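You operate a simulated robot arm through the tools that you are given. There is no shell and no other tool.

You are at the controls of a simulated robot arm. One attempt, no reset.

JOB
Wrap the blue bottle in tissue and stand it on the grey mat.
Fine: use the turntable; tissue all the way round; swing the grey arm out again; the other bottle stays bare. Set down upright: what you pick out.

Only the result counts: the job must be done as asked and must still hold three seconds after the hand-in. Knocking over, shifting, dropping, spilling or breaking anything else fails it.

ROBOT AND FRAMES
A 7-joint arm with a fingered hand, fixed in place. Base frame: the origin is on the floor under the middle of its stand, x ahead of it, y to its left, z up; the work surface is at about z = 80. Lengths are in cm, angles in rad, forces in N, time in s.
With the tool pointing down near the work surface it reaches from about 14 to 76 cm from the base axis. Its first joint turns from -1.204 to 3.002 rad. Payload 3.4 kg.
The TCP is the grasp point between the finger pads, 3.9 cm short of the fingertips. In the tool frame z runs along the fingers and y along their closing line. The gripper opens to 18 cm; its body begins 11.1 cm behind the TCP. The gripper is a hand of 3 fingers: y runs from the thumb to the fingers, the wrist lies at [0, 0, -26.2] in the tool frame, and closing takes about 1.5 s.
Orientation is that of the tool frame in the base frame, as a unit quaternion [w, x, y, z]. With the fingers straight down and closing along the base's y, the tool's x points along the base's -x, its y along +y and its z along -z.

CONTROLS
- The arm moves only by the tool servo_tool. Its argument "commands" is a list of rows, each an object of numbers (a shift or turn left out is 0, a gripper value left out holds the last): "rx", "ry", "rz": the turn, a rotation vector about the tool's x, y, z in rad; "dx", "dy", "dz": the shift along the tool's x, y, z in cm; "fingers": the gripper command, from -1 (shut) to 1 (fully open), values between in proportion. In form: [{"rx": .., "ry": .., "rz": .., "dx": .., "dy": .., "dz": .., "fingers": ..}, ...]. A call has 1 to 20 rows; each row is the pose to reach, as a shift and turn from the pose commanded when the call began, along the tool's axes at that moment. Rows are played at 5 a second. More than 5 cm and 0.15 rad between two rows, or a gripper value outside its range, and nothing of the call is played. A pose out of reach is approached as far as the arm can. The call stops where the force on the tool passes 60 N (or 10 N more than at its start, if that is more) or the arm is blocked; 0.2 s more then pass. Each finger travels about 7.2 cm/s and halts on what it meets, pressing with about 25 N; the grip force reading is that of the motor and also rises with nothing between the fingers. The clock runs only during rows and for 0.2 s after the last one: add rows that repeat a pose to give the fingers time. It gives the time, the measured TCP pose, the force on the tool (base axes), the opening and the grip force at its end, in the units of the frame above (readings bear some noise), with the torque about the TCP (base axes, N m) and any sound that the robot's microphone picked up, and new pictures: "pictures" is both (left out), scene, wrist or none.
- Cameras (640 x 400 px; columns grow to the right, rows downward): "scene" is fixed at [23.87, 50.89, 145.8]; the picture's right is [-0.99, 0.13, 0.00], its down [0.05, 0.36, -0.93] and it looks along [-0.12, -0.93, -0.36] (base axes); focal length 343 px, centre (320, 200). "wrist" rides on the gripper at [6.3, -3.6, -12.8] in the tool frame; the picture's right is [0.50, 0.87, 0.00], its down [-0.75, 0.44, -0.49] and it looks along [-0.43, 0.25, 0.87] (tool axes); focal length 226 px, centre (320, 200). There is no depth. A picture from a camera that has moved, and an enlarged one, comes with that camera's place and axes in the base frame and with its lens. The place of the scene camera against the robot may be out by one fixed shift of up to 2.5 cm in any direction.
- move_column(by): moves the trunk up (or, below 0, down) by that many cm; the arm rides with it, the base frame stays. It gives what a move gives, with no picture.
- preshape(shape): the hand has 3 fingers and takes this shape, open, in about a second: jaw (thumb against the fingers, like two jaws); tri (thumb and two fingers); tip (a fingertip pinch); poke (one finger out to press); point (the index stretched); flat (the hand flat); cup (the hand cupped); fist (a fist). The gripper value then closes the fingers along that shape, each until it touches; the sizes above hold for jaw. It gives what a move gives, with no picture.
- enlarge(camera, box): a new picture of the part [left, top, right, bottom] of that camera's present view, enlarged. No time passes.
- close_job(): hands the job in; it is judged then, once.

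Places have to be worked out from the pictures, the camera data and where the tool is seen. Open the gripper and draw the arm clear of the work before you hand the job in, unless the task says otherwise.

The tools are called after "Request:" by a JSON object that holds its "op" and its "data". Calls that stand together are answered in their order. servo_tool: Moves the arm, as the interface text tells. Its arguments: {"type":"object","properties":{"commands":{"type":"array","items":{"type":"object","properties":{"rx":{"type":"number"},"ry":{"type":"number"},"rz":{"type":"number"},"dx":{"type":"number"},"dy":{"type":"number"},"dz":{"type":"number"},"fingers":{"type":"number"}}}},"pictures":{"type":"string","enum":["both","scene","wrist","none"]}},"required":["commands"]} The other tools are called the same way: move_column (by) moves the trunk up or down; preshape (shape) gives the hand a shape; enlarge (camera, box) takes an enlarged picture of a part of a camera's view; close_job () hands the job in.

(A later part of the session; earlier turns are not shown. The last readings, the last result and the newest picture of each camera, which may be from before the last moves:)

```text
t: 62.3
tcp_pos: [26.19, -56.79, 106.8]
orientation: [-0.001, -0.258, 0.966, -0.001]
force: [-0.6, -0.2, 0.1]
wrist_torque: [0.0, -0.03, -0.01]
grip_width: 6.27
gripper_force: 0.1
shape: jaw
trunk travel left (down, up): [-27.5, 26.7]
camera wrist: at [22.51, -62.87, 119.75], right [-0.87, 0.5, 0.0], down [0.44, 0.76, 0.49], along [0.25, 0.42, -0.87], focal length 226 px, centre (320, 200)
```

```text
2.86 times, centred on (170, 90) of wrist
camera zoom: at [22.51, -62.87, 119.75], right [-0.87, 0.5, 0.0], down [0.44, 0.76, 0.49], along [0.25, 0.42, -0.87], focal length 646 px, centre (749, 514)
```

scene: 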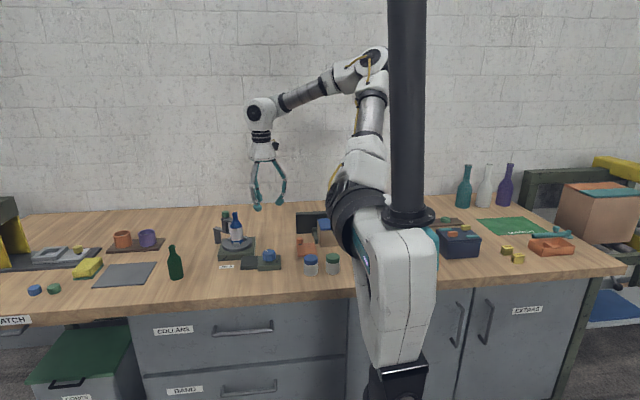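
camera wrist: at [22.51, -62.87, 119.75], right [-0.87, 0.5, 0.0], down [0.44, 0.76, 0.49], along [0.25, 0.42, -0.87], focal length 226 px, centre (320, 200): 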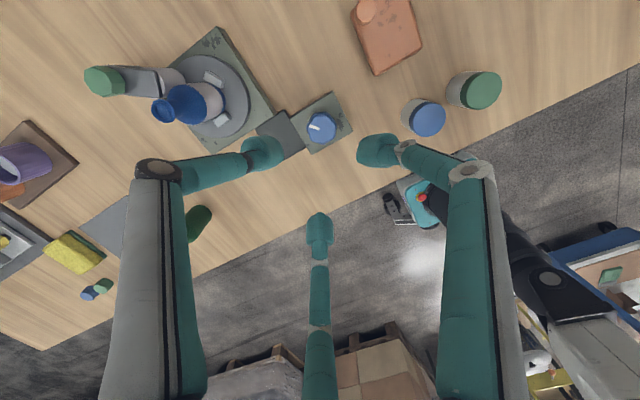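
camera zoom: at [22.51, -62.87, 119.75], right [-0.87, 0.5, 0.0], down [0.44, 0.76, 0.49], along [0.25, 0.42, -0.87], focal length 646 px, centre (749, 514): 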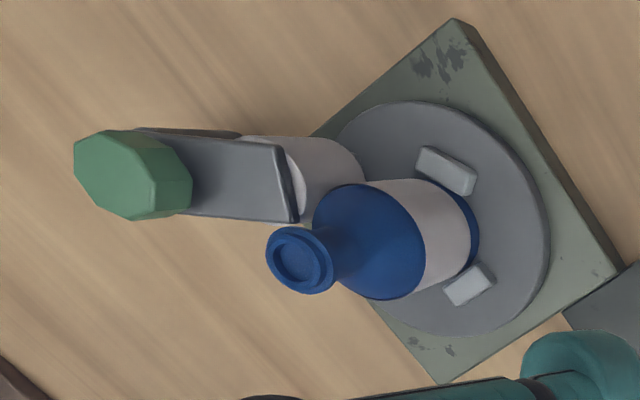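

The back is covered too, and the roll still touches the bottle. The knob is now near (42.0,-73.4). I'll move above it, passing high over the bottle.

Request:
{"op": "servo_tool", "data": {"commands": [{"dx": -0.9, "dy": -3.7, "dz": -1}, {"dx": -1.8, "dy": -7.4, "dz": -2}, {"dx": -2.7, "dy": -11.1, "dz": -2}, {"dx": -3.6, "dy": -14.8, "dz": -2}, {"dx": -4.5, "dy": -18.5, "dz": -2}, {"dx": -5.43, "dy": -22.19, "dz": -1}, {"dx": -5.43, "dy": -22.19, "dz": 0}, {"dx": -5.43, "dy": -22.19, "dz": 0}]}}

Request:
{"op": "enlarge", "data": {"camera": "wrist", "box": [240, 60, 400, 220]}}

```text
t: 64.1
tcp_pos: [42.07, -73.17, 106.95]
orientation: [-0.002, -0.259, 0.966, -0.002]
force: [-0.1, 0.7, -0.1]
wrist_torque: [0.0, 0.01, 0.02]
grip_width: 6.25
gripper_force: 0.1
shape: jaw
trunk travel left (down, up): [-27.5, 26.7]
camera wrist: at [38.5, -79.31, 119.86], right [-0.87, 0.5, 0.0], down [0.44, 0.76, 0.49], along [0.24, 0.42, -0.87], focal length 226 px, centre (320, 200)
```

scene: 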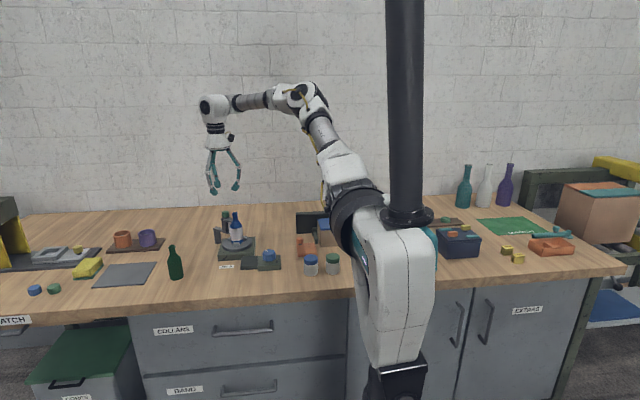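
wrist: 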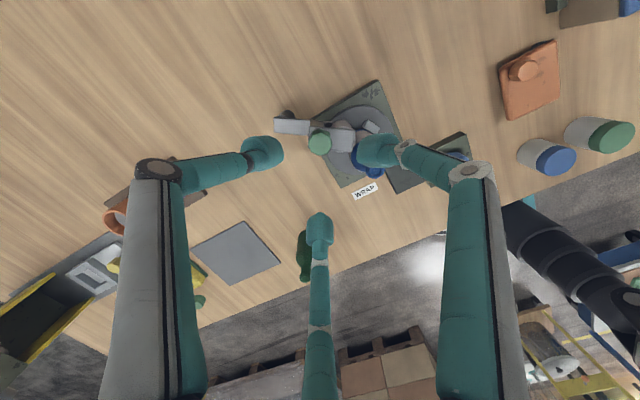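

```text
2.50 times, centred on (320, 140) of wrist
camera zoom: at [38.5, -79.31, 119.86], right [-0.87, 0.5, 0.0], down [0.44, 0.76, 0.49], along [0.24, 0.42, -0.87], focal length 565 px, centre (320, 350)
```

zoom: 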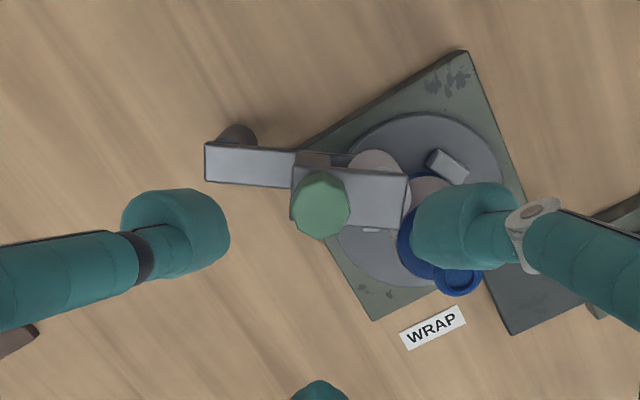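

The knob is within 0.35 cm of the axis. I'll correct, narrow the cage and lower around it.

Request:
{"op": "servo_tool", "data": {"commands": [{"dx": 0.3, "dy": -0.08, "dz": 2, "fingers": -0.4}, {"dx": 0.3, "dy": -0.08, "dz": 5, "fingers": -0.5}, {"dx": 0.3, "dy": -0.08, "dz": 7.3, "fingers": -0.5}, {"dx": 0.3, "dy": -0.08, "dz": 7.3, "fingers": -0.5}], "pictures": "none"}}

Request:
{"op": "enlarge", "data": {"camera": "wrist", "box": [240, 80, 400, 240]}}

Request:
{"op": "enlarge", "data": {"camera": "scene", "box": [195, 170, 285, 240]}}

```text
t: 65.1
tcp_pos: [41.71, -73.51, 99.61]
orientation: [0.0, -0.258, 0.966, -0.002]
force: [0.8, 0.4, -0.3]
wrist_torque: [0.0, 0.01, -0.01]
grip_width: 4.55
gripper_force: 0.1
shape: jaw
trunk travel left (down, up): [-27.5, 26.7]
```

```text
2.50 times, centred on (320, 160) of wrist
camera zoom: at [38.2, -79.66, 112.52], right [-0.87, 0.5, 0.0], down [0.44, 0.76, 0.49], along [0.25, 0.42, -0.87], focal length 565 px, centre (320, 300)
```

zoom: 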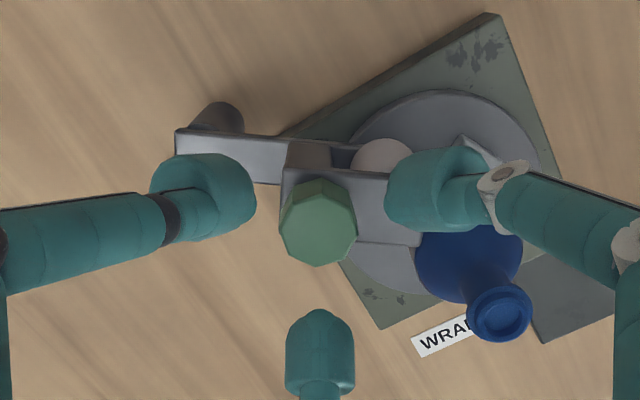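

```text
5.71 times, centred on (240, 205) of scene
camera zoom: at [23.87, 50.89, 145.8], right [-0.99, 0.13, 0.0], down [0.05, 0.36, -0.93], along [-0.12, -0.93, -0.36], focal length 1962 px, centre (777, 171)
```

zoom: 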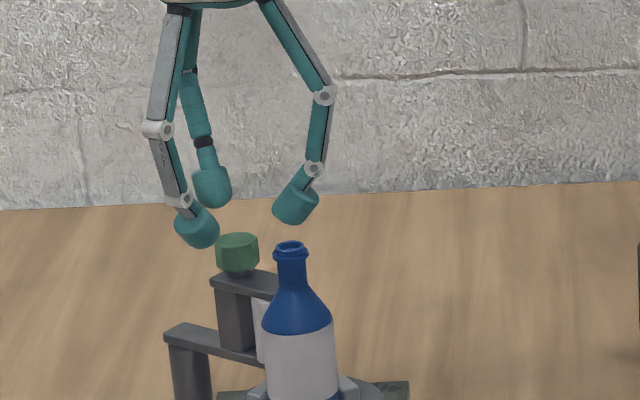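

It lines up again. I'll lower the last 2.9 cm and close the cage.

Request:
{"op": "servo_tool", "data": {"commands": [{"dz": 1}, {"dz": 2}, {"dz": 2.9}, {"dz": 2.9, "fingers": -0.6}, {"dz": 2.9, "fingers": -0.72}, {"dz": 2.9, "fingers": -0.72}], "pictures": "none"}}

Request:
{"op": "enlarge", "data": {"camera": "wrist", "box": [240, 80, 400, 240]}}

Request:
{"op": "enlarge", "data": {"camera": "scene", "box": [205, 190, 275, 250]}}

```text
t: 66.5
tcp_pos: [41.95, -73.52, 96.72]
orientation: [-0.001, -0.258, 0.966, -0.002]
force: [0.3, 0.9, -0.6]
wrist_torque: [0.03, 0.0, -0.03]
grip_width: 2.6
gripper_force: 0.0
shape: jaw
trunk travel left (down, up): [-27.5, 26.7]
```

```text
2.50 times, centred on (320, 160) of wrist
camera zoom: at [38.22, -79.68, 109.58], right [-0.87, 0.5, 0.0], down [0.44, 0.76, 0.49], along [0.25, 0.42, -0.87], focal length 565 px, centre (320, 300)
```

zoom: 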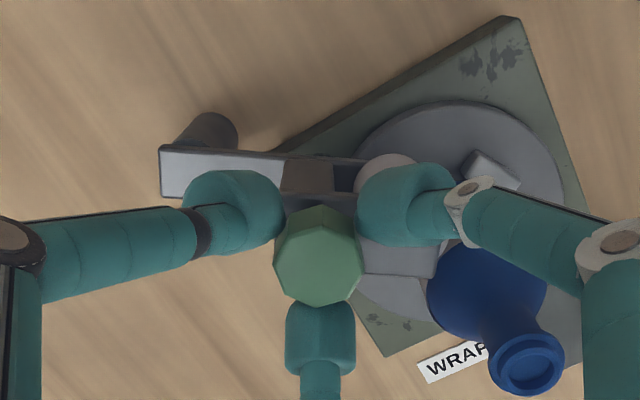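

```text
6.67 times, centred on (240, 220) of scene
camera zoom: at [23.87, 50.89, 145.8], right [-0.99, 0.13, 0.0], down [0.05, 0.36, -0.93], along [-0.12, -0.93, -0.36], focal length 2290 px, centre (853, 67)
```

zoom: 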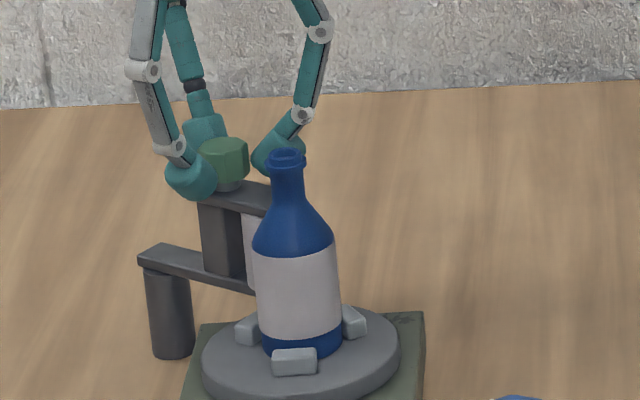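

The knob is caged. I'll swing the arm outward along the arc to about 177° first, slowly, then check the bottle.

Request:
{"op": "servo_tool", "data": {"commands": [{"dx": 0.33, "dy": -0.18}, {"dx": 0.66, "dy": -0.37}, {"dx": 0.96, "dy": -0.59}, {"dx": 1.26, "dy": -0.82}, {"dx": 1.53, "dy": -1.08}, {"dx": 1.79, "dy": -1.35}, {"dx": 2.02, "dy": -1.65}, {"dx": 2.25, "dy": -1.95}, {"dx": 2.25, "dy": -1.95}], "pictures": "none"}}

Request:
{"op": "enlarge", "data": {"camera": "wrist", "box": [240, 80, 400, 240]}}

Request:
{"op": "enlarge", "data": {"camera": "scene", "box": [205, 190, 275, 250]}}

```text
t: 68.5
tcp_pos: [40.89, -76.31, 96.81]
orientation: [0.0, -0.259, 0.966, -0.002]
force: [-1.0, 0.9, 0.4]
wrist_torque: [0.03, 0.0, 0.03]
grip_width: 2.59
gripper_force: 0.1
shape: jaw
trunk travel left (down, up): [-27.5, 26.7]
```

```text
2.50 times, centred on (320, 160) of wrist
camera zoom: at [37.2, -82.52, 109.64], right [-0.87, 0.5, 0.0], down [0.44, 0.76, 0.49], along [0.25, 0.42, -0.87], focal length 565 px, centre (320, 300)
```

zoom: 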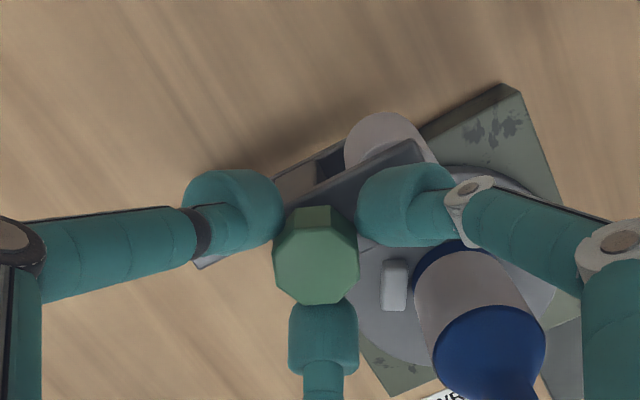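

```text
6.67 times, centred on (240, 220) of scene
camera zoom: at [23.87, 50.89, 145.8], right [-0.99, 0.13, 0.0], down [0.05, 0.36, -0.93], along [-0.12, -0.93, -0.36], focal length 2290 px, centre (853, 67)
```

zoom: 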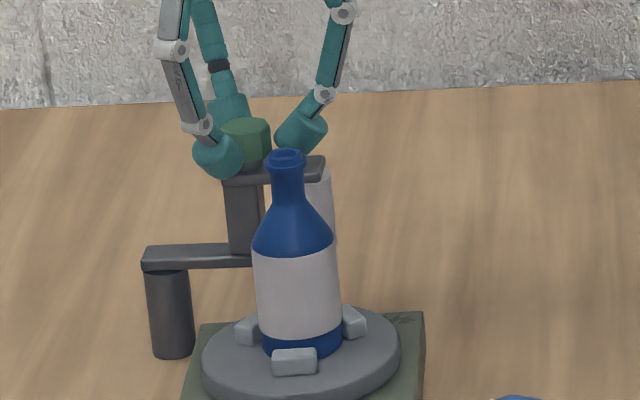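

The arm swings out freely and the bottle stays in place, tissue intact on the back as well. I'll continue to the arm's original outward position.

Request:
{"op": "servo_tool", "data": {"commands": [{"dx": 0.18, "dy": -0.33}, {"dx": 0.36, "dy": -0.66}, {"dx": 0.5, "dy": -1.01}, {"dx": 0.64, "dy": -1.36}, {"dx": 0.77, "dy": -1.91}, {"dx": 0.77, "dy": -1.91}], "pictures": "none"}}

Request:
{"op": "enlarge", "data": {"camera": "wrist", "box": [240, 80, 400, 240]}}

Request:
{"op": "enlarge", "data": {"camera": "scene", "box": [205, 190, 275, 250]}}

```text
t: 69.9
tcp_pos: [41.16, -78.35, 96.84]
orientation: [0.0, -0.259, 0.966, -0.003]
force: [0.5, 3.6, 0.3]
wrist_torque: [0.14, 0.0, 0.03]
grip_width: 2.7
gripper_force: 0.1
shape: jaw
trunk travel left (down, up): [-27.5, 26.7]
```

```text
2.50 times, centred on (320, 160) of wrist
camera zoom: at [37.53, -84.51, 109.68], right [-0.87, 0.5, 0.0], down [0.43, 0.76, 0.49], along [0.25, 0.42, -0.87], focal length 565 px, centre (320, 300)
```

zoom: 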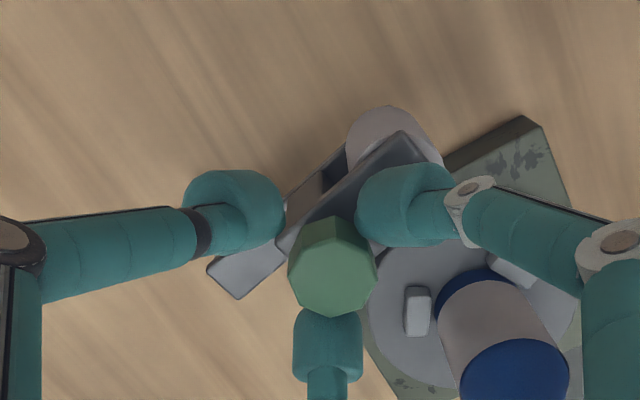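

```text
6.67 times, centred on (240, 220) of scene
camera zoom: at [23.87, 50.89, 145.8], right [-0.99, 0.13, 0.0], down [0.05, 0.36, -0.93], along [-0.12, -0.93, -0.36], focal length 2290 px, centre (853, 67)
```

zoom: 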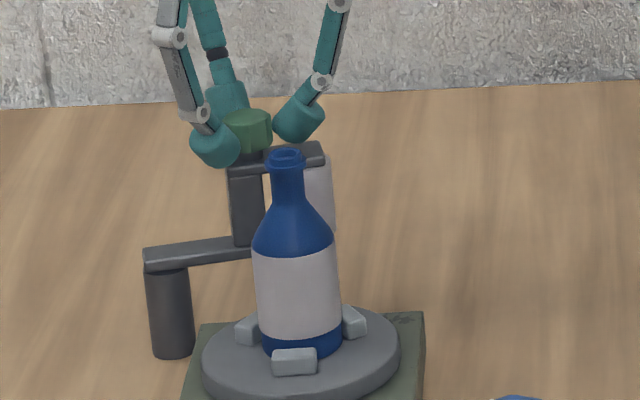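

The arm is back at its outer position, with a slight stop force. I'll open the cage and lift away.

Request:
{"op": "servo_tool", "data": {"commands": [{"dy": 0.25, "fingers": -0.72}, {"dy": 0.25, "fingers": -0.6}, {"dy": 0.25, "fingers": -0.5}, {"dy": 0.25, "fingers": -0.5, "dz": -1}, {"dy": 0.25, "fingers": -0.5, "dz": -3}, {"dy": 0.25, "fingers": -0.5, "dz": -6}, {"dy": 0.25, "fingers": -0.4, "dz": -10}, {"dy": 0.25, "fingers": -0.3, "dz": -13}, {"dy": 0.25, "fingers": -0.2, "dz": -13}]}}

Request:
{"op": "enlarge", "data": {"camera": "wrist", "box": [240, 60, 440, 220]}}

Request:
{"op": "enlarge", "data": {"camera": "scene", "box": [205, 190, 285, 275]}}

```text
t: 71.9
tcp_pos: [41.12, -78.15, 109.78]
orientation: [0.0, -0.259, 0.966, -0.001]
force: [-0.8, 0.6, 0.6]
wrist_torque: [-0.01, 0.01, 0.03]
grip_width: 7.16
gripper_force: 0.0
shape: jaw
trunk travel left (down, up): [-27.5, 26.7]
camera wrist: at [37.4, -84.37, 122.66], right [-0.87, 0.5, 0.0], down [0.43, 0.76, 0.49], along [0.25, 0.42, -0.87], focal length 226 px, centre (320, 200)
```

scene: 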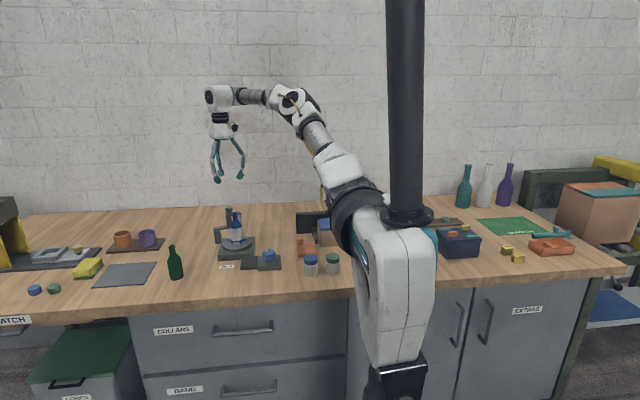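
wrist: 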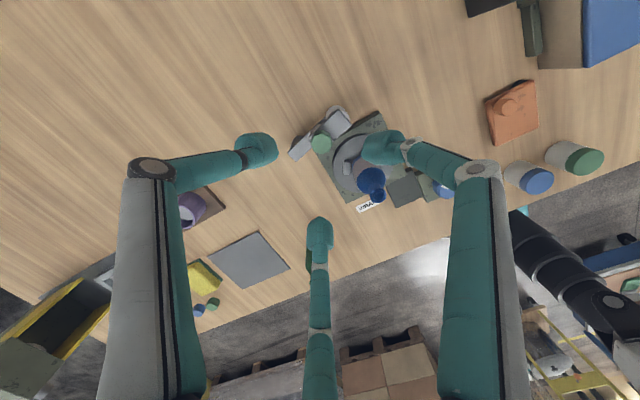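

```text
2.50 times, centred on (340, 140) of wrist
camera zoom: at [37.4, -84.37, 122.66], right [-0.87, 0.5, 0.0], down [0.43, 0.76, 0.49], along [0.25, 0.42, -0.87], focal length 565 px, centre (270, 350)
```

zoom: 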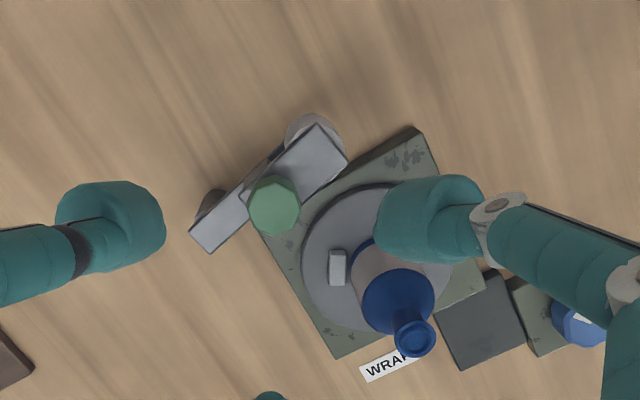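

```text
4.71 times, centred on (245, 232) of scene
camera zoom: at [23.87, 50.89, 145.8], right [-0.99, 0.13, 0.0], down [0.05, 0.36, -0.93], along [-0.12, -0.93, -0.36], focal length 1616 px, centre (673, 47)
```

zoom: 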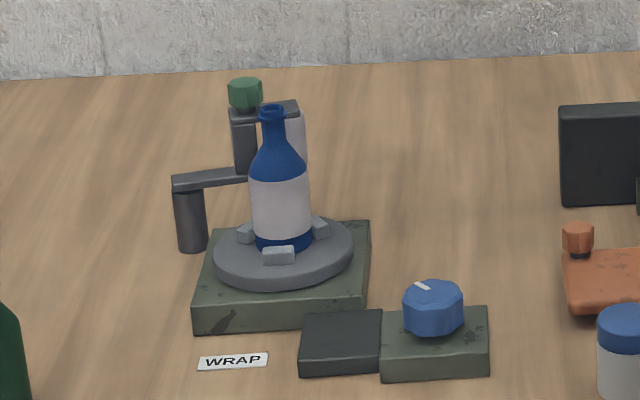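

The grey arm is fully out and stays there. Next I go above the wrapped bottle, turning the hand so the fingers fall between the nubs (now at about 92°, 212° and 332°).

Request:
{"op": "servo_tool", "data": {"commands": [{"dx": -0.56, "dy": 2.58, "rz": 0.125, "fingers": -0.1}, {"dx": -1.12, "dy": 5.16, "rz": 0.25, "fingers": -0.1}, {"dx": -1.68, "dy": 7.74, "rz": 0.375, "fingers": -0.1}, {"dx": -2.24, "dy": 10.31, "rz": 0.5, "fingers": -0.1}, {"dx": -2.24, "dy": 10.31, "dz": 3, "rz": 0.5, "fingers": -0.1}, {"dx": -2.24, "dy": 10.31, "dz": 6, "rz": 0.5, "fingers": -0.1}, {"dx": -2.24, "dy": 10.31, "dz": 6, "rz": 0.5, "fingers": -0.1}]}}

Request:
{"op": "enlarge", "data": {"camera": "wrist", "box": [220, 60, 420, 240]}}

Request:
{"op": "enlarge", "data": {"camera": "scene", "box": [195, 170, 285, 260]}}

```text
t: 73.5
tcp_pos: [37.84, -68.08, 103.63]
orientation: [0.0, -0.012, 1.0, -0.001]
force: [-0.6, 0.9, 0.5]
wrist_torque: [0.02, 0.0, -0.02]
grip_width: 8.05
gripper_force: 0.1
shape: jaw
trunk travel left (down, up): [-27.5, 26.7]
camera wrist: at [31.6, -71.66, 116.56], right [-0.52, 0.85, 0.0], down [0.74, 0.46, 0.49], along [0.42, 0.25, -0.87], focal length 226 px, centre (320, 200)
```

scene: 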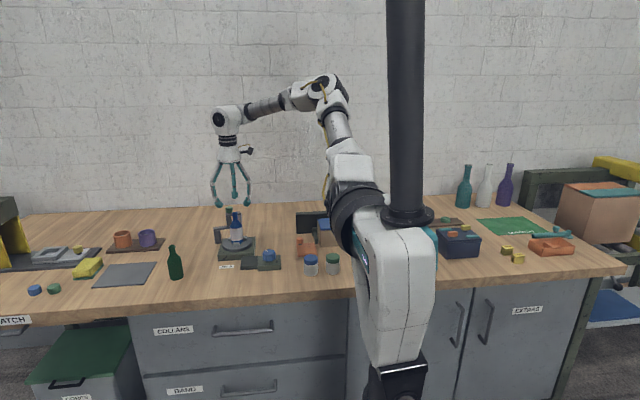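
wrist: 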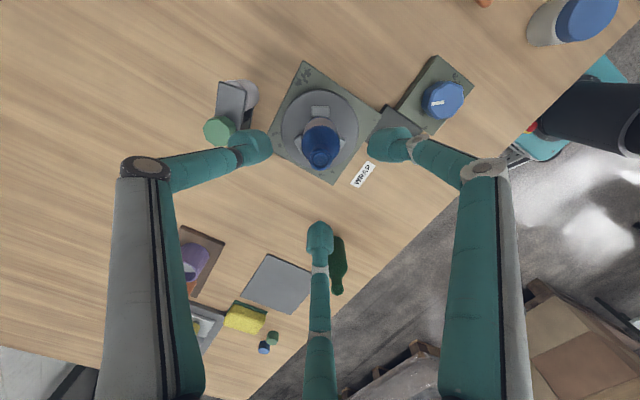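

```text
2.22 times, centred on (320, 150) of wrist
camera zoom: at [31.6, -71.66, 116.56], right [-0.52, 0.85, 0.0], down [0.74, 0.46, 0.49], along [0.42, 0.25, -0.87], focal length 502 px, centre (320, 311)
```

zoom: 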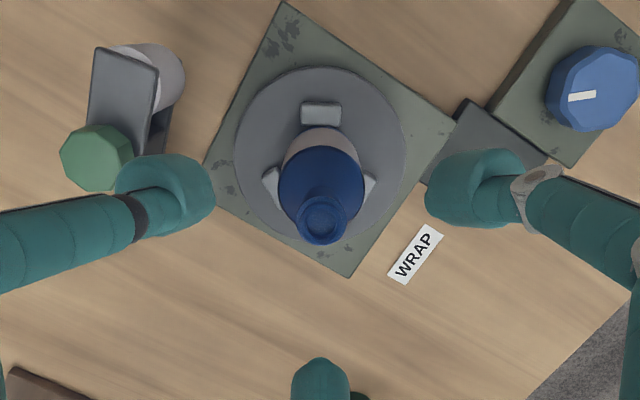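

```text
4.44 times, centred on (240, 215) of scene
camera zoom: at [23.87, 50.89, 145.8], right [-0.99, 0.13, 0.0], down [0.05, 0.36, -0.93], along [-0.12, -0.93, -0.36], focal length 1526 px, centre (676, 133)
```

zoom: 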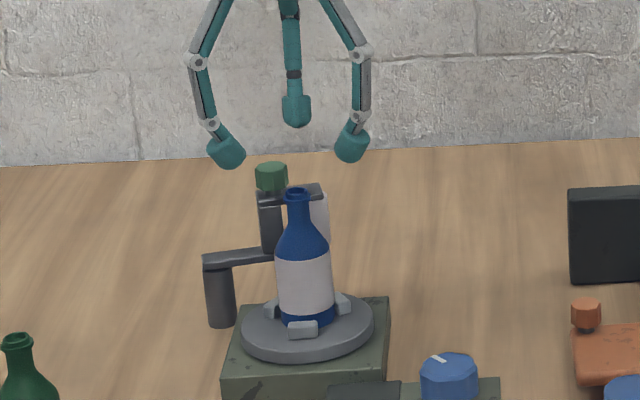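

The fingers interleave with the nubs and the mouth is within 0.1 cm of the axis. I'll narrow the opening to about 6.3 cm so the thumb stays clear of the grey arm, then descend around the bottle.

Request:
{"op": "servo_tool", "data": {"commands": [{"dx": 0.07, "dy": -0.04, "dz": 1, "fingers": -0.3}, {"dx": 0.07, "dy": -0.04, "dz": 3, "fingers": -0.3}, {"dx": 0.07, "dy": -0.04, "dz": 6, "fingers": -0.3}, {"dx": 0.07, "dy": -0.04, "dz": 9, "fingers": -0.3}, {"dx": 0.07, "dy": -0.04, "dz": 11.5, "fingers": -0.3}, {"dx": 0.07, "dy": -0.04, "dz": 13, "fingers": -0.3}, {"dx": 0.07, "dy": -0.04, "dz": 13, "fingers": -0.3}]}}

Request:
{"op": "enlarge", "data": {"camera": "wrist", "box": [220, 60, 420, 240]}}

Request:
{"op": "enlarge", "data": {"camera": "scene", "box": [205, 190, 275, 260]}}

```text
t: 75.1
tcp_pos: [37.7, -68.16, 90.63]
orientation: [-0.001, -0.012, 1.0, -0.001]
force: [-0.2, 0.5, -0.6]
wrist_torque: [-0.02, 0.03, 0.01]
grip_width: 6.33
gripper_force: 0.1
shape: jaw
trunk travel left (down, up): [-27.5, 26.7]
camera wrist: at [31.46, -71.81, 103.55], right [-0.52, 0.85, 0.0], down [0.74, 0.45, 0.49], along [0.42, 0.25, -0.87], focal length 226 px, centre (320, 200)
```

scene: 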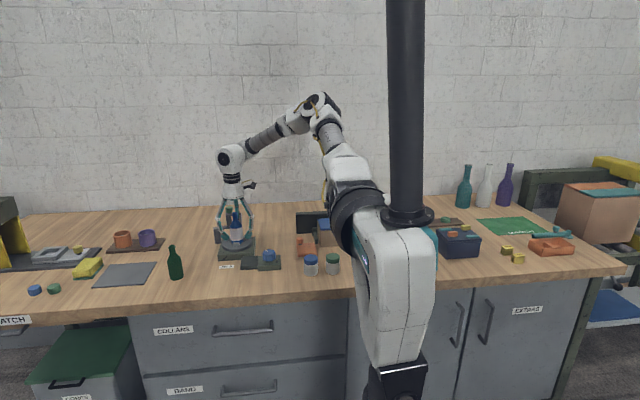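
wrist: 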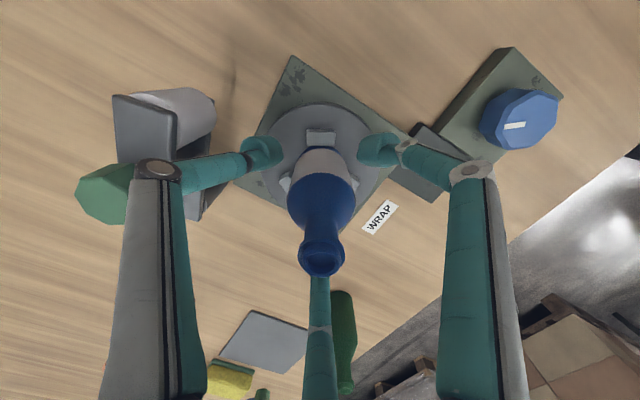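

```text
2.22 times, centred on (320, 150) of wrist
camera zoom: at [31.46, -71.81, 103.55], right [-0.52, 0.85, 0.0], down [0.74, 0.45, 0.49], along [0.42, 0.25, -0.87], focal length 502 px, centre (320, 311)
```

zoom: 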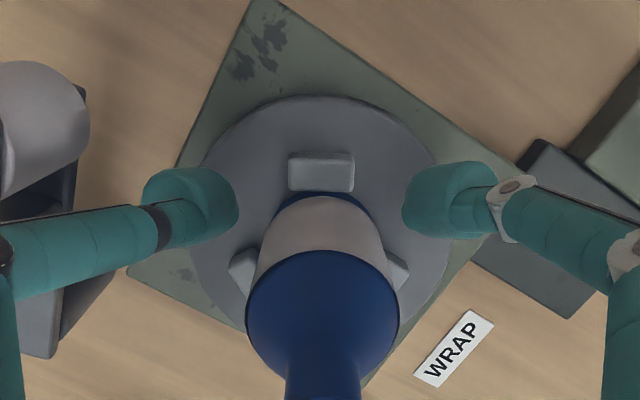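

```text
5.71 times, centred on (240, 225) of scene
camera zoom: at [23.87, 50.89, 145.8], right [-0.99, 0.13, 0.0], down [0.05, 0.36, -0.93], along [-0.12, -0.93, -0.36], focal length 1962 px, centre (777, 57)
```

zoom: 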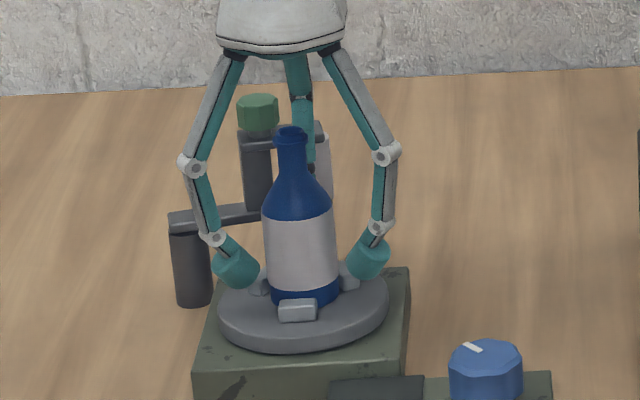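

The fingers are around the wrapped body, clear of nubs and grey arm. I'll close on it.

Request:
{"op": "servo_tool", "data": {"commands": [{"fingers": -0.4}, {"fingers": -0.5}, {"fingers": -0.7}, {"fingers": -1}, {"fingers": -1}, {"fingers": -1}, {"fingers": -1}], "pictures": "none"}}

Request:
{"op": "enlarge", "data": {"camera": "wrist", "box": [220, 60, 420, 240]}}

Request:
{"op": "enlarge", "data": {"camera": "scene", "box": [205, 190, 275, 260]}}

```text
t: 76.7
tcp_pos: [37.67, -68.29, 90.7]
orientation: [-0.001, -0.013, 1.0, -0.002]
force: [0.4, -0.6, 0.4]
wrist_torque: [-0.01, 0.02, 0.01]
grip_width: 3.58
gripper_force: 24.8
shape: jaw
trunk travel left (down, up): [-27.5, 26.7]
```

```text
2.22 times, centred on (320, 150) of wrist
camera zoom: at [31.47, -71.83, 103.55], right [-0.52, 0.85, 0.0], down [0.74, 0.45, 0.49], along [0.42, 0.25, -0.87], focal length 502 px, centre (320, 311)
```

zoom: 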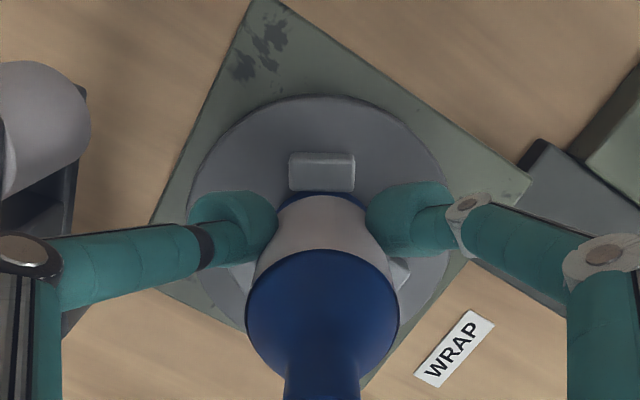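

```text
5.71 times, centred on (240, 225) of scene
camera zoom: at [23.87, 50.89, 145.8], right [-0.99, 0.13, 0.0], down [0.05, 0.36, -0.93], along [-0.12, -0.93, -0.36], focal length 1962 px, centre (777, 57)
```

zoom: 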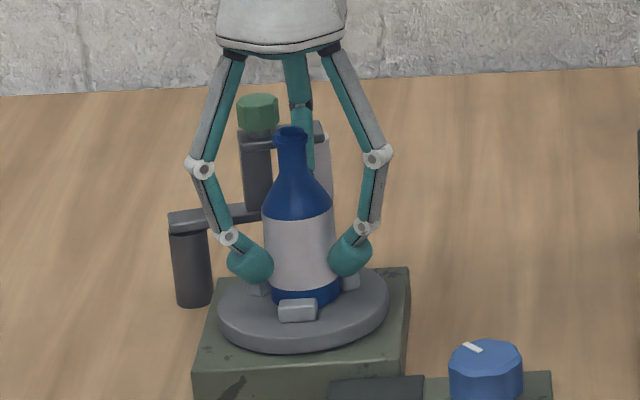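

The wrapped bottle is gripped at 25 N. I'll lift it straight up, slowly at first, to about z=106.

Request:
{"op": "servo_tool", "data": {"commands": [{"dz": -0.7}, {"dz": -1.5}, {"dz": -3}, {"dz": -6}, {"dz": -9}, {"dz": -12}, {"dz": -15}, {"dz": -15}]}}

Request:
{"op": "enlarge", "data": {"camera": "scene", "box": [195, 160, 285, 260]}}

```text
t: 78.5
tcp_pos: [37.69, -68.2, 105.84]
orientation: [-0.001, -0.012, 1.0, -0.002]
force: [-0.1, -0.1, -2.0]
wrist_torque: [-0.01, 0.0, 0.03]
grip_width: 3.59
gripper_force: 24.8
shape: jaw
trunk travel left (down, up): [-27.5, 26.7]
camera wrist: at [31.49, -71.85, 118.6], right [-0.52, 0.85, 0.0], down [0.74, 0.46, 0.49], along [0.42, 0.25, -0.87], focal length 226 px, centre (320, 200)
```

scene: 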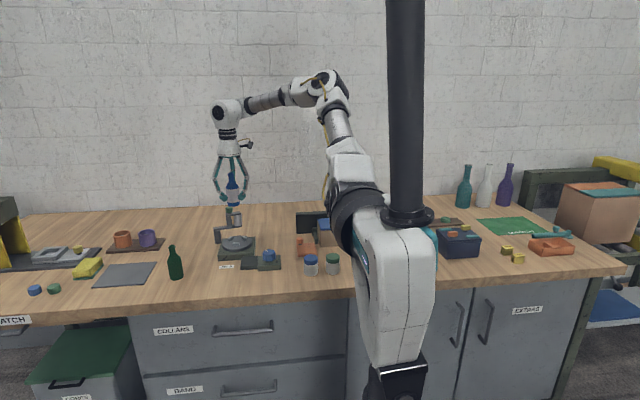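
wrist: 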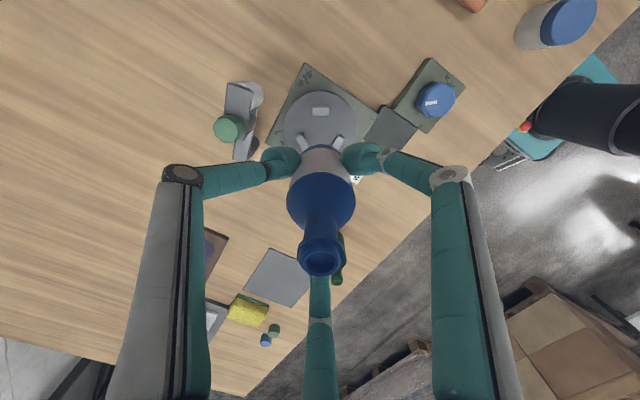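

```text
4.00 times, centred on (240, 210) of scene
camera zoom: at [23.87, 50.89, 145.8], right [-0.99, 0.13, 0.0], down [0.05, 0.36, -0.93], along [-0.12, -0.93, -0.36], focal length 1374 px, centre (640, 160)
```

zoom: 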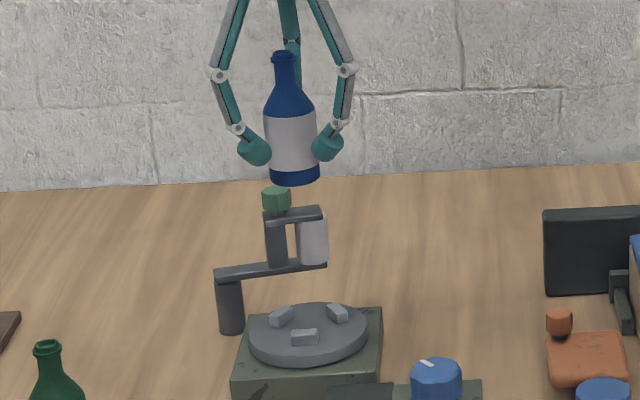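

The bottle is up and upright, the turntable empty and the grey arm out. I'll carry it high over to the mat side (68,-55.5).

Request:
{"op": "servo_tool", "data": {"commands": [{"dx": -3.8, "dy": 1.5}, {"dx": -7.6, "dy": 3.0}, {"dx": -11.4, "dy": 4.5}, {"dx": -15.2, "dy": 6.0}, {"dx": -19.0, "dy": 7.5}, {"dx": -22.8, "dy": 9.0}, {"dx": -26.6, "dy": 10.4}, {"dx": -30.6, "dy": 11.97}, {"dx": -30.6, "dy": 11.97}]}}

Request:
{"op": "enlarge", "data": {"camera": "scene", "box": [75, 170, 205, 300]}}

Request:
{"op": "enlarge", "data": {"camera": "wrist", "box": [200, 40, 440, 280]}}

```text
t: 80.5
tcp_pos: [68.08, -55.41, 105.83]
orientation: [0.001, -0.012, 1.0, -0.001]
force: [0.1, -0.3, -1.0]
wrist_torque: [-0.02, -0.03, -0.01]
grip_width: 3.54
gripper_force: 25.2
shape: jaw
trunk travel left (down, up): [-27.5, 26.7]
camera wrist: at [61.82, -59.2, 118.64], right [-0.52, 0.85, 0.0], down [0.74, 0.46, 0.49], along [0.42, 0.25, -0.87], focal length 226 px, centre (320, 200)
```

scene: 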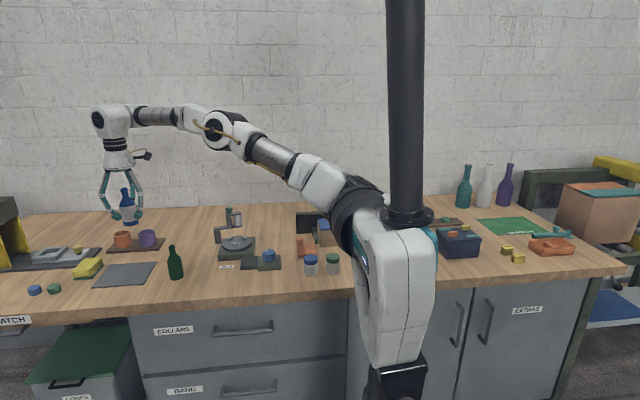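
wrist: 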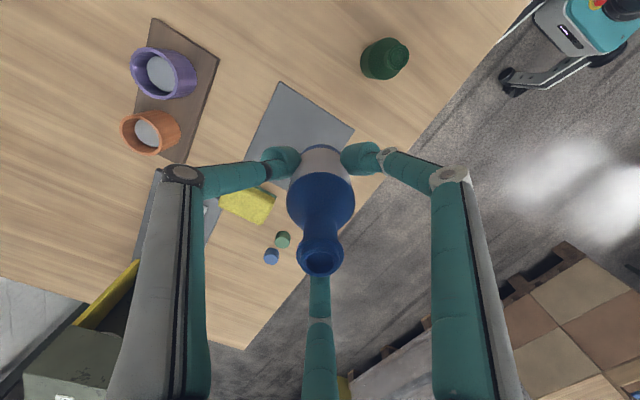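

```text
3.08 times, centred on (140, 235) of scene
camera zoom: at [23.87, 50.89, 145.8], right [-0.99, 0.13, 0.0], down [0.05, 0.36, -0.93], along [-0.12, -0.93, -0.36], focal length 1057 px, centre (874, 92)
```

zoom: 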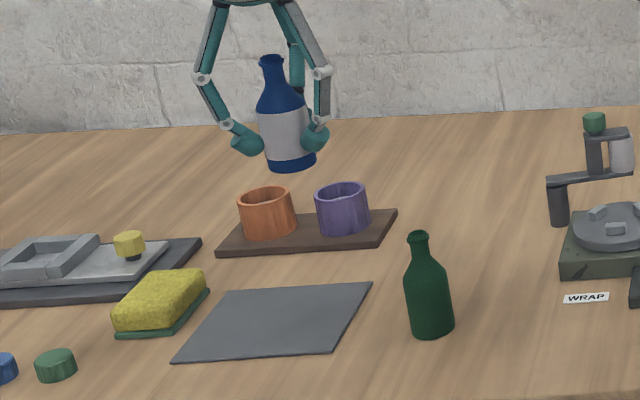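

```text
1.67 times, centred on (320, 160) of wrist
camera zoom: at [61.82, -59.2, 118.64], right [-0.52, 0.85, 0.0], down [0.74, 0.46, 0.49], along [0.42, 0.25, -0.87], focal length 377 px, centre (320, 267)
```

zoom: 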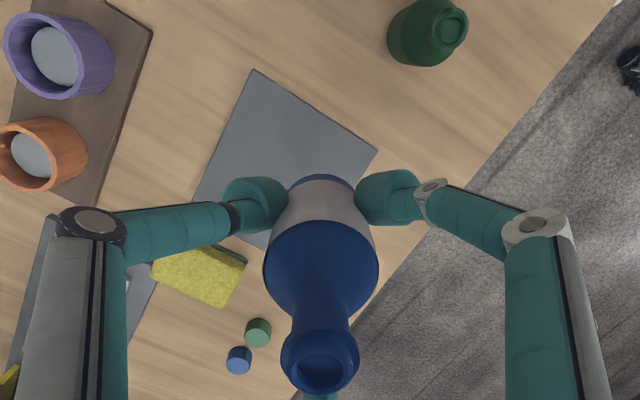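

The mat is just ahead in reach. I'll go to (69.9,-55.0) while descending to about z=90, leaving the bottle's base some 3 cm above the mat.

Request:
{"op": "servo_tool", "data": {"commands": [{"dx": -0.3, "dy": 0.1, "dz": 3}, {"dx": -0.8, "dy": 0.2, "dz": 6}, {"dx": -1.3, "dy": 0.3, "dz": 9}, {"dx": -1.83, "dy": 0.36, "dz": 12}, {"dx": -1.83, "dy": 0.36, "dz": 14}, {"dx": -1.83, "dy": 0.36, "dz": 15.8}, {"dx": -1.83, "dy": 0.36, "dz": 15.8}]}}

Request:
{"op": "enlarge", "data": {"camera": "scene", "box": [85, 200, 205, 300]}}

Request:
{"op": "enlarge", "data": {"camera": "wrist", "box": [200, 40, 440, 280]}}

```text
t: 82.1
tcp_pos: [69.6, -54.94, 89.96]
orientation: [0.002, -0.013, 1.0, -0.003]
force: [-0.8, 0.0, -1.6]
wrist_torque: [0.0, 0.03, -0.01]
grip_width: 3.57
gripper_force: 25.0
shape: jaw
out of reach, approached as far as the arm can: row 6, 7
trunk travel left (down, up): [-27.5, 26.7]
camera wrist: at [63.39, -58.58, 102.86], right [-0.52, 0.85, -0.01], down [0.74, 0.46, 0.49], along [0.42, 0.25, -0.87], focal length 226 px, centre (320, 200)
```

scene: 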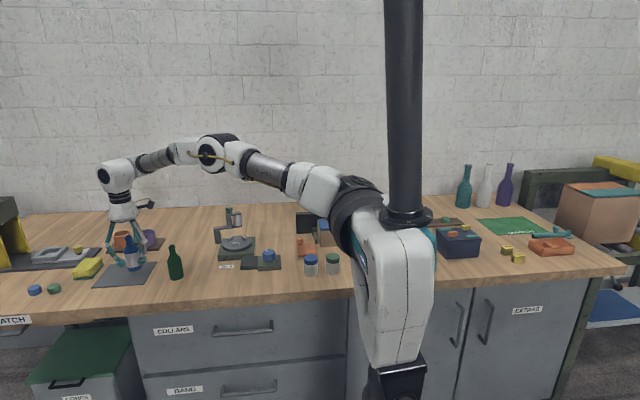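
wrist: 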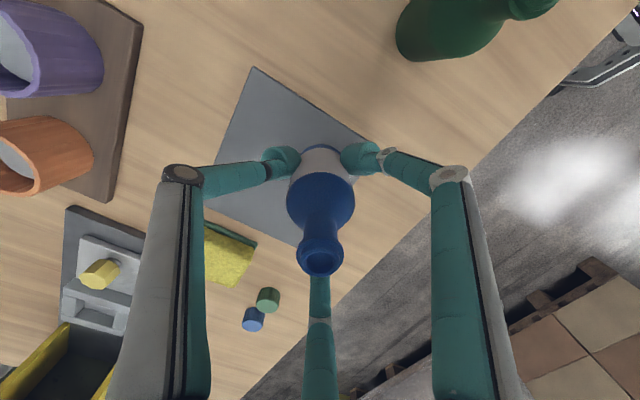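

```text
4.00 times, centred on (145, 250) of scene
camera zoom: at [23.87, 50.89, 145.8], right [-0.99, 0.13, 0.0], down [0.05, 0.36, -0.93], along [-0.12, -0.93, -0.36], focal length 1374 px, centre (1020, 0)
```

zoom: 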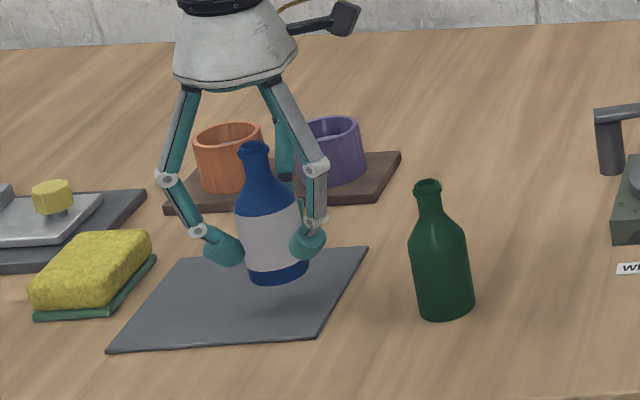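

```text
1.67 times, centred on (320, 160) of wrist
camera zoom: at [63.39, -58.58, 102.86], right [-0.52, 0.85, -0.01], down [0.74, 0.46, 0.49], along [0.42, 0.25, -0.87], focal length 377 px, centre (320, 267)
```

zoom: 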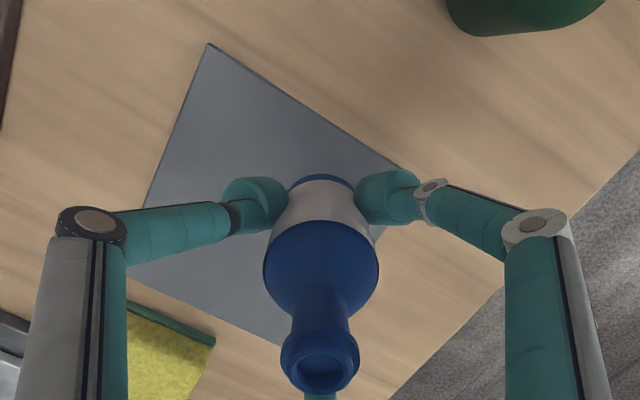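

The bottle is over the mat with its full footprint about 1.5–2 cm inside the edges, but the arm is at its reach limit here. I'll use the trunk to go straight down, in small steps.

Request:
{"op": "move_column", "data": {"by": -2.0}}

Request:
{"op": "enlarge", "data": {"camera": "scene", "box": [85, 200, 205, 300]}}

```text
t: 82.8
tcp_pos: [69.49, -54.99, 88.14]
orientation: [0.001, -0.012, 1.0, -0.002]
force: [-0.9, -0.1, -0.5]
wrist_torque: [0.01, 0.0, -0.01]
grip_width: 3.55
gripper_force: 25.2
shape: jaw
trunk travel left (down, up): [-25.5, 28.7]
```

```text
4.00 times, centred on (145, 250) of scene
camera zoom: at [23.87, 50.89, 145.8], right [-0.99, 0.13, 0.0], down [0.05, 0.36, -0.93], along [-0.12, -0.93, -0.36], focal length 1374 px, centre (1020, 0)
```

zoom: 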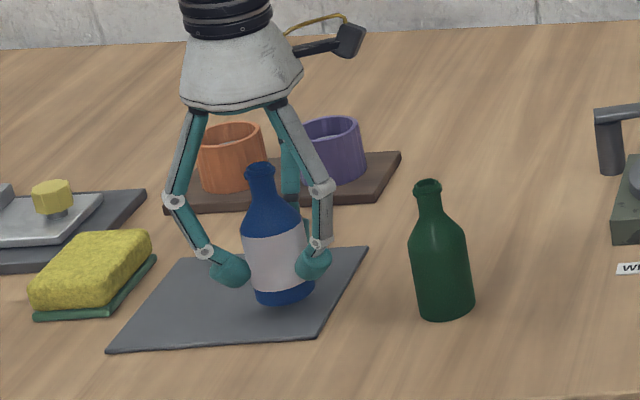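

The trunk lowered the hand cleanly by 2 cm. I'll continue down 0.8 cm, then in finer steps while watching force.

Request:
{"op": "move_column", "data": {"by": -0.8}}

Request:
{"op": "move_column", "data": {"by": -0.3}}

Request:
{"op": "enlarge", "data": {"camera": "scene", "box": [85, 200, 205, 300]}}

```text
t: 83.3
tcp_pos: [69.5, -55.01, 87.07]
orientation: [0.0, -0.012, 1.0, -0.001]
force: [0.0, 0.2, -2.0]
wrist_torque: [-0.03, -0.03, 0.03]
grip_width: 3.6
gripper_force: 25.2
shape: jaw
trunk travel left (down, up): [-24.7, 29.5]
```

```text
t: 83.9
tcp_pos: [69.57, -54.94, 86.95]
orientation: [0.0, -0.012, 1.0, -0.002]
force: [-0.2, 0.1, 3.5]
wrist_torque: [-0.04, 0.04, -0.04]
grip_width: 3.55
gripper_force: 25.0
shape: jaw
trunk travel left (down, up): [-24.4, 29.8]
```

```text
4.00 times, centred on (145, 250) of scene
camera zoom: at [23.87, 50.89, 145.8], right [-0.99, 0.13, 0.0], down [0.05, 0.36, -0.93], along [-0.12, -0.93, -0.36], focal length 1374 px, centre (1020, 0)
```

zoom: 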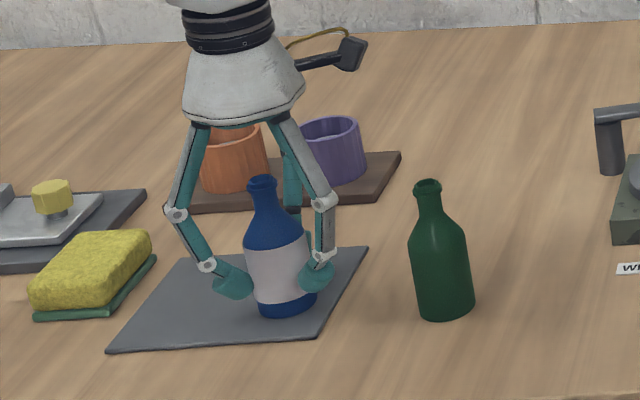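

Contact has begun: the force swung to +3.5 N and the base is flush with the mat. I'll open the fingers gradually.

Request:
{"op": "servo_tool", "data": {"commands": [{"fingers": -0.56}, {"fingers": -0.5}, {"fingers": -0.44}, {"fingers": -0.36}, {"fingers": -0.28}, {"fingers": -0.2}, {"fingers": -0.1}, {"fingers": -0.1}]}}

Request:
{"op": "enlarge", "data": {"camera": "scene", "box": [85, 200, 205, 300]}}

Request:
{"op": "enlarge", "data": {"camera": "wrist", "box": [200, 40, 440, 280]}}

```text
t: 85.7
tcp_pos: [69.56, -54.91, 86.83]
orientation: [0.0, -0.012, 1.0, -0.002]
force: [0.9, 0.0, -0.3]
wrist_torque: [0.0, 0.0, 0.04]
grip_width: 8.05
gripper_force: 0.1
shape: jaw
trunk travel left (down, up): [-24.4, 29.8]
camera wrist: at [63.34, -58.57, 99.71], right [-0.52, 0.85, 0.0], down [0.74, 0.46, 0.49], along [0.42, 0.25, -0.87], focal length 226 px, centre (320, 200)
```

scene: 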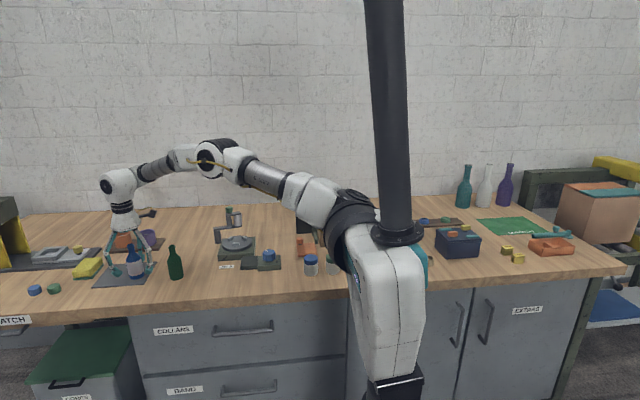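
wrist: 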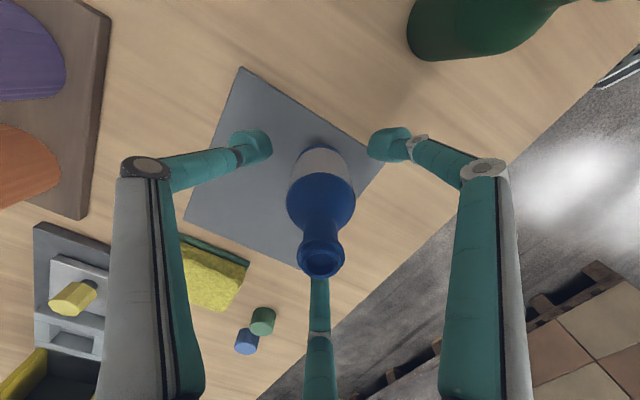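

```text
4.00 times, centred on (145, 250) of scene
camera zoom: at [23.87, 50.89, 145.8], right [-0.99, 0.13, 0.0], down [0.05, 0.36, -0.93], along [-0.12, -0.93, -0.36], focal length 1374 px, centre (1020, 0)
```

zoom: 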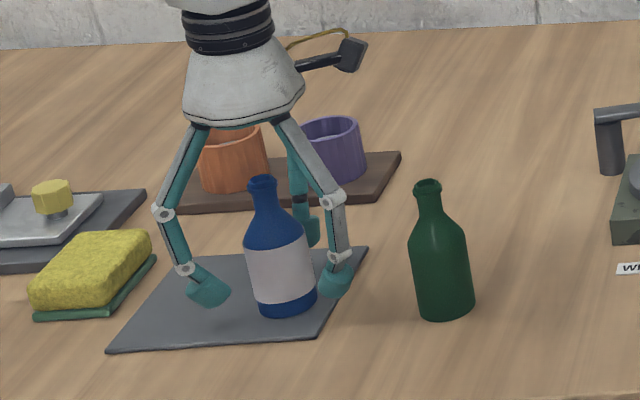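

```text
1.67 times, centred on (320, 160) of wrist
camera zoom: at [63.34, -58.57, 99.71], right [-0.52, 0.85, 0.0], down [0.74, 0.46, 0.49], along [0.42, 0.25, -0.87], focal length 377 px, centre (320, 267)
```

zoom: 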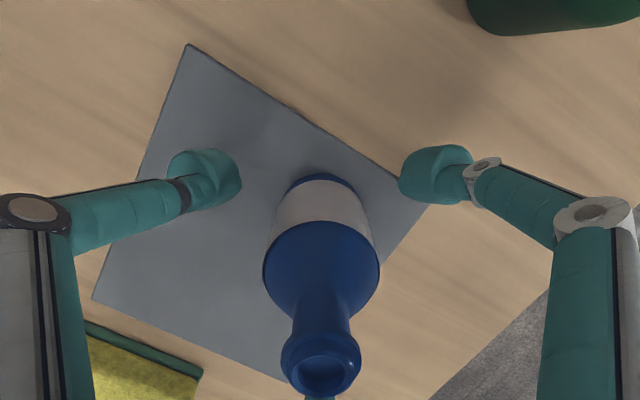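

The wrapped bottle stands free and upright on the mat. I'll raise the hand straight up with the trunk so nothing brushes it.

Request:
{"op": "move_column", "data": {"by": 3}}

Request:
{"op": "move_column", "data": {"by": 12}}

Request:
{"op": "enlarge", "data": {"camera": "scene", "box": [85, 180, 205, 300]}}

Request:
{"op": "enlarge", "data": {"camera": "wrist", "box": [200, 40, 440, 280]}}

```text
t: 86.4
tcp_pos: [69.66, -54.86, 89.7]
orientation: [-0.001, -0.012, 1.0, -0.001]
force: [0.1, -0.6, -0.6]
wrist_torque: [0.02, 0.01, -0.02]
grip_width: 8.03
gripper_force: 0.0
shape: jaw
trunk travel left (down, up): [-27.4, 26.8]
```

```text
t: 87.9
tcp_pos: [69.04, -54.84, 106.98]
orientation: [0.039, -0.012, 0.999, -0.003]
force: [0.3, 0.0, 0.5]
wrist_torque: [0.03, 0.0, 0.02]
grip_width: 8.02
gripper_force: 0.1
shape: jaw
trunk travel left (down, up): [-39.4, 14.8]
```

```text
3.33 times, centred on (145, 240) of scene
camera zoom: at [23.87, 50.89, 145.8], right [-0.99, 0.13, 0.0], down [0.05, 0.36, -0.93], along [-0.12, -0.93, -0.36], focal length 1145 px, centre (903, 67)
```

zoom: 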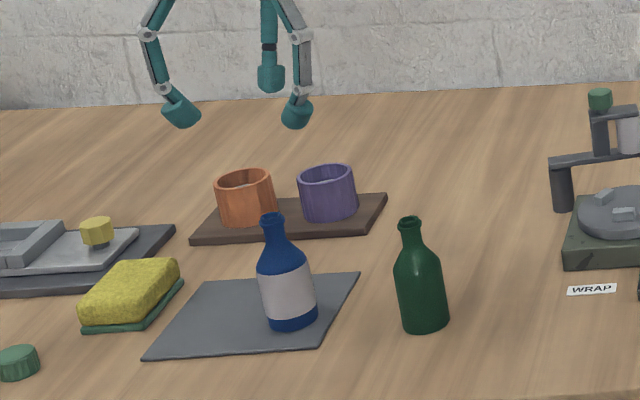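

```text
1.67 times, centred on (320, 160) of wrist
camera zoom: at [61.9, -58.57, 119.34], right [-0.52, 0.85, -0.04], down [0.7, 0.46, 0.55], along [0.49, 0.25, -0.84], focal length 377 px, centre (320, 267)
```

zoom: 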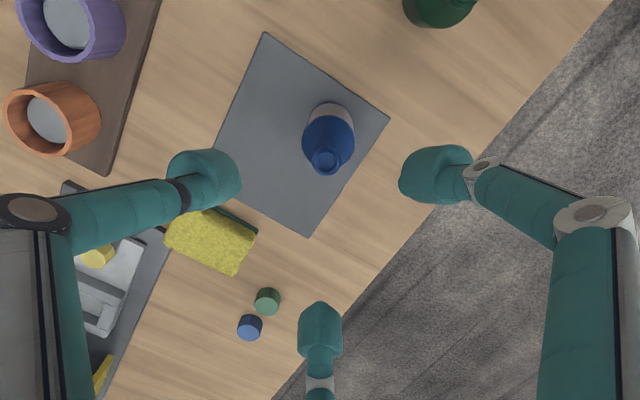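

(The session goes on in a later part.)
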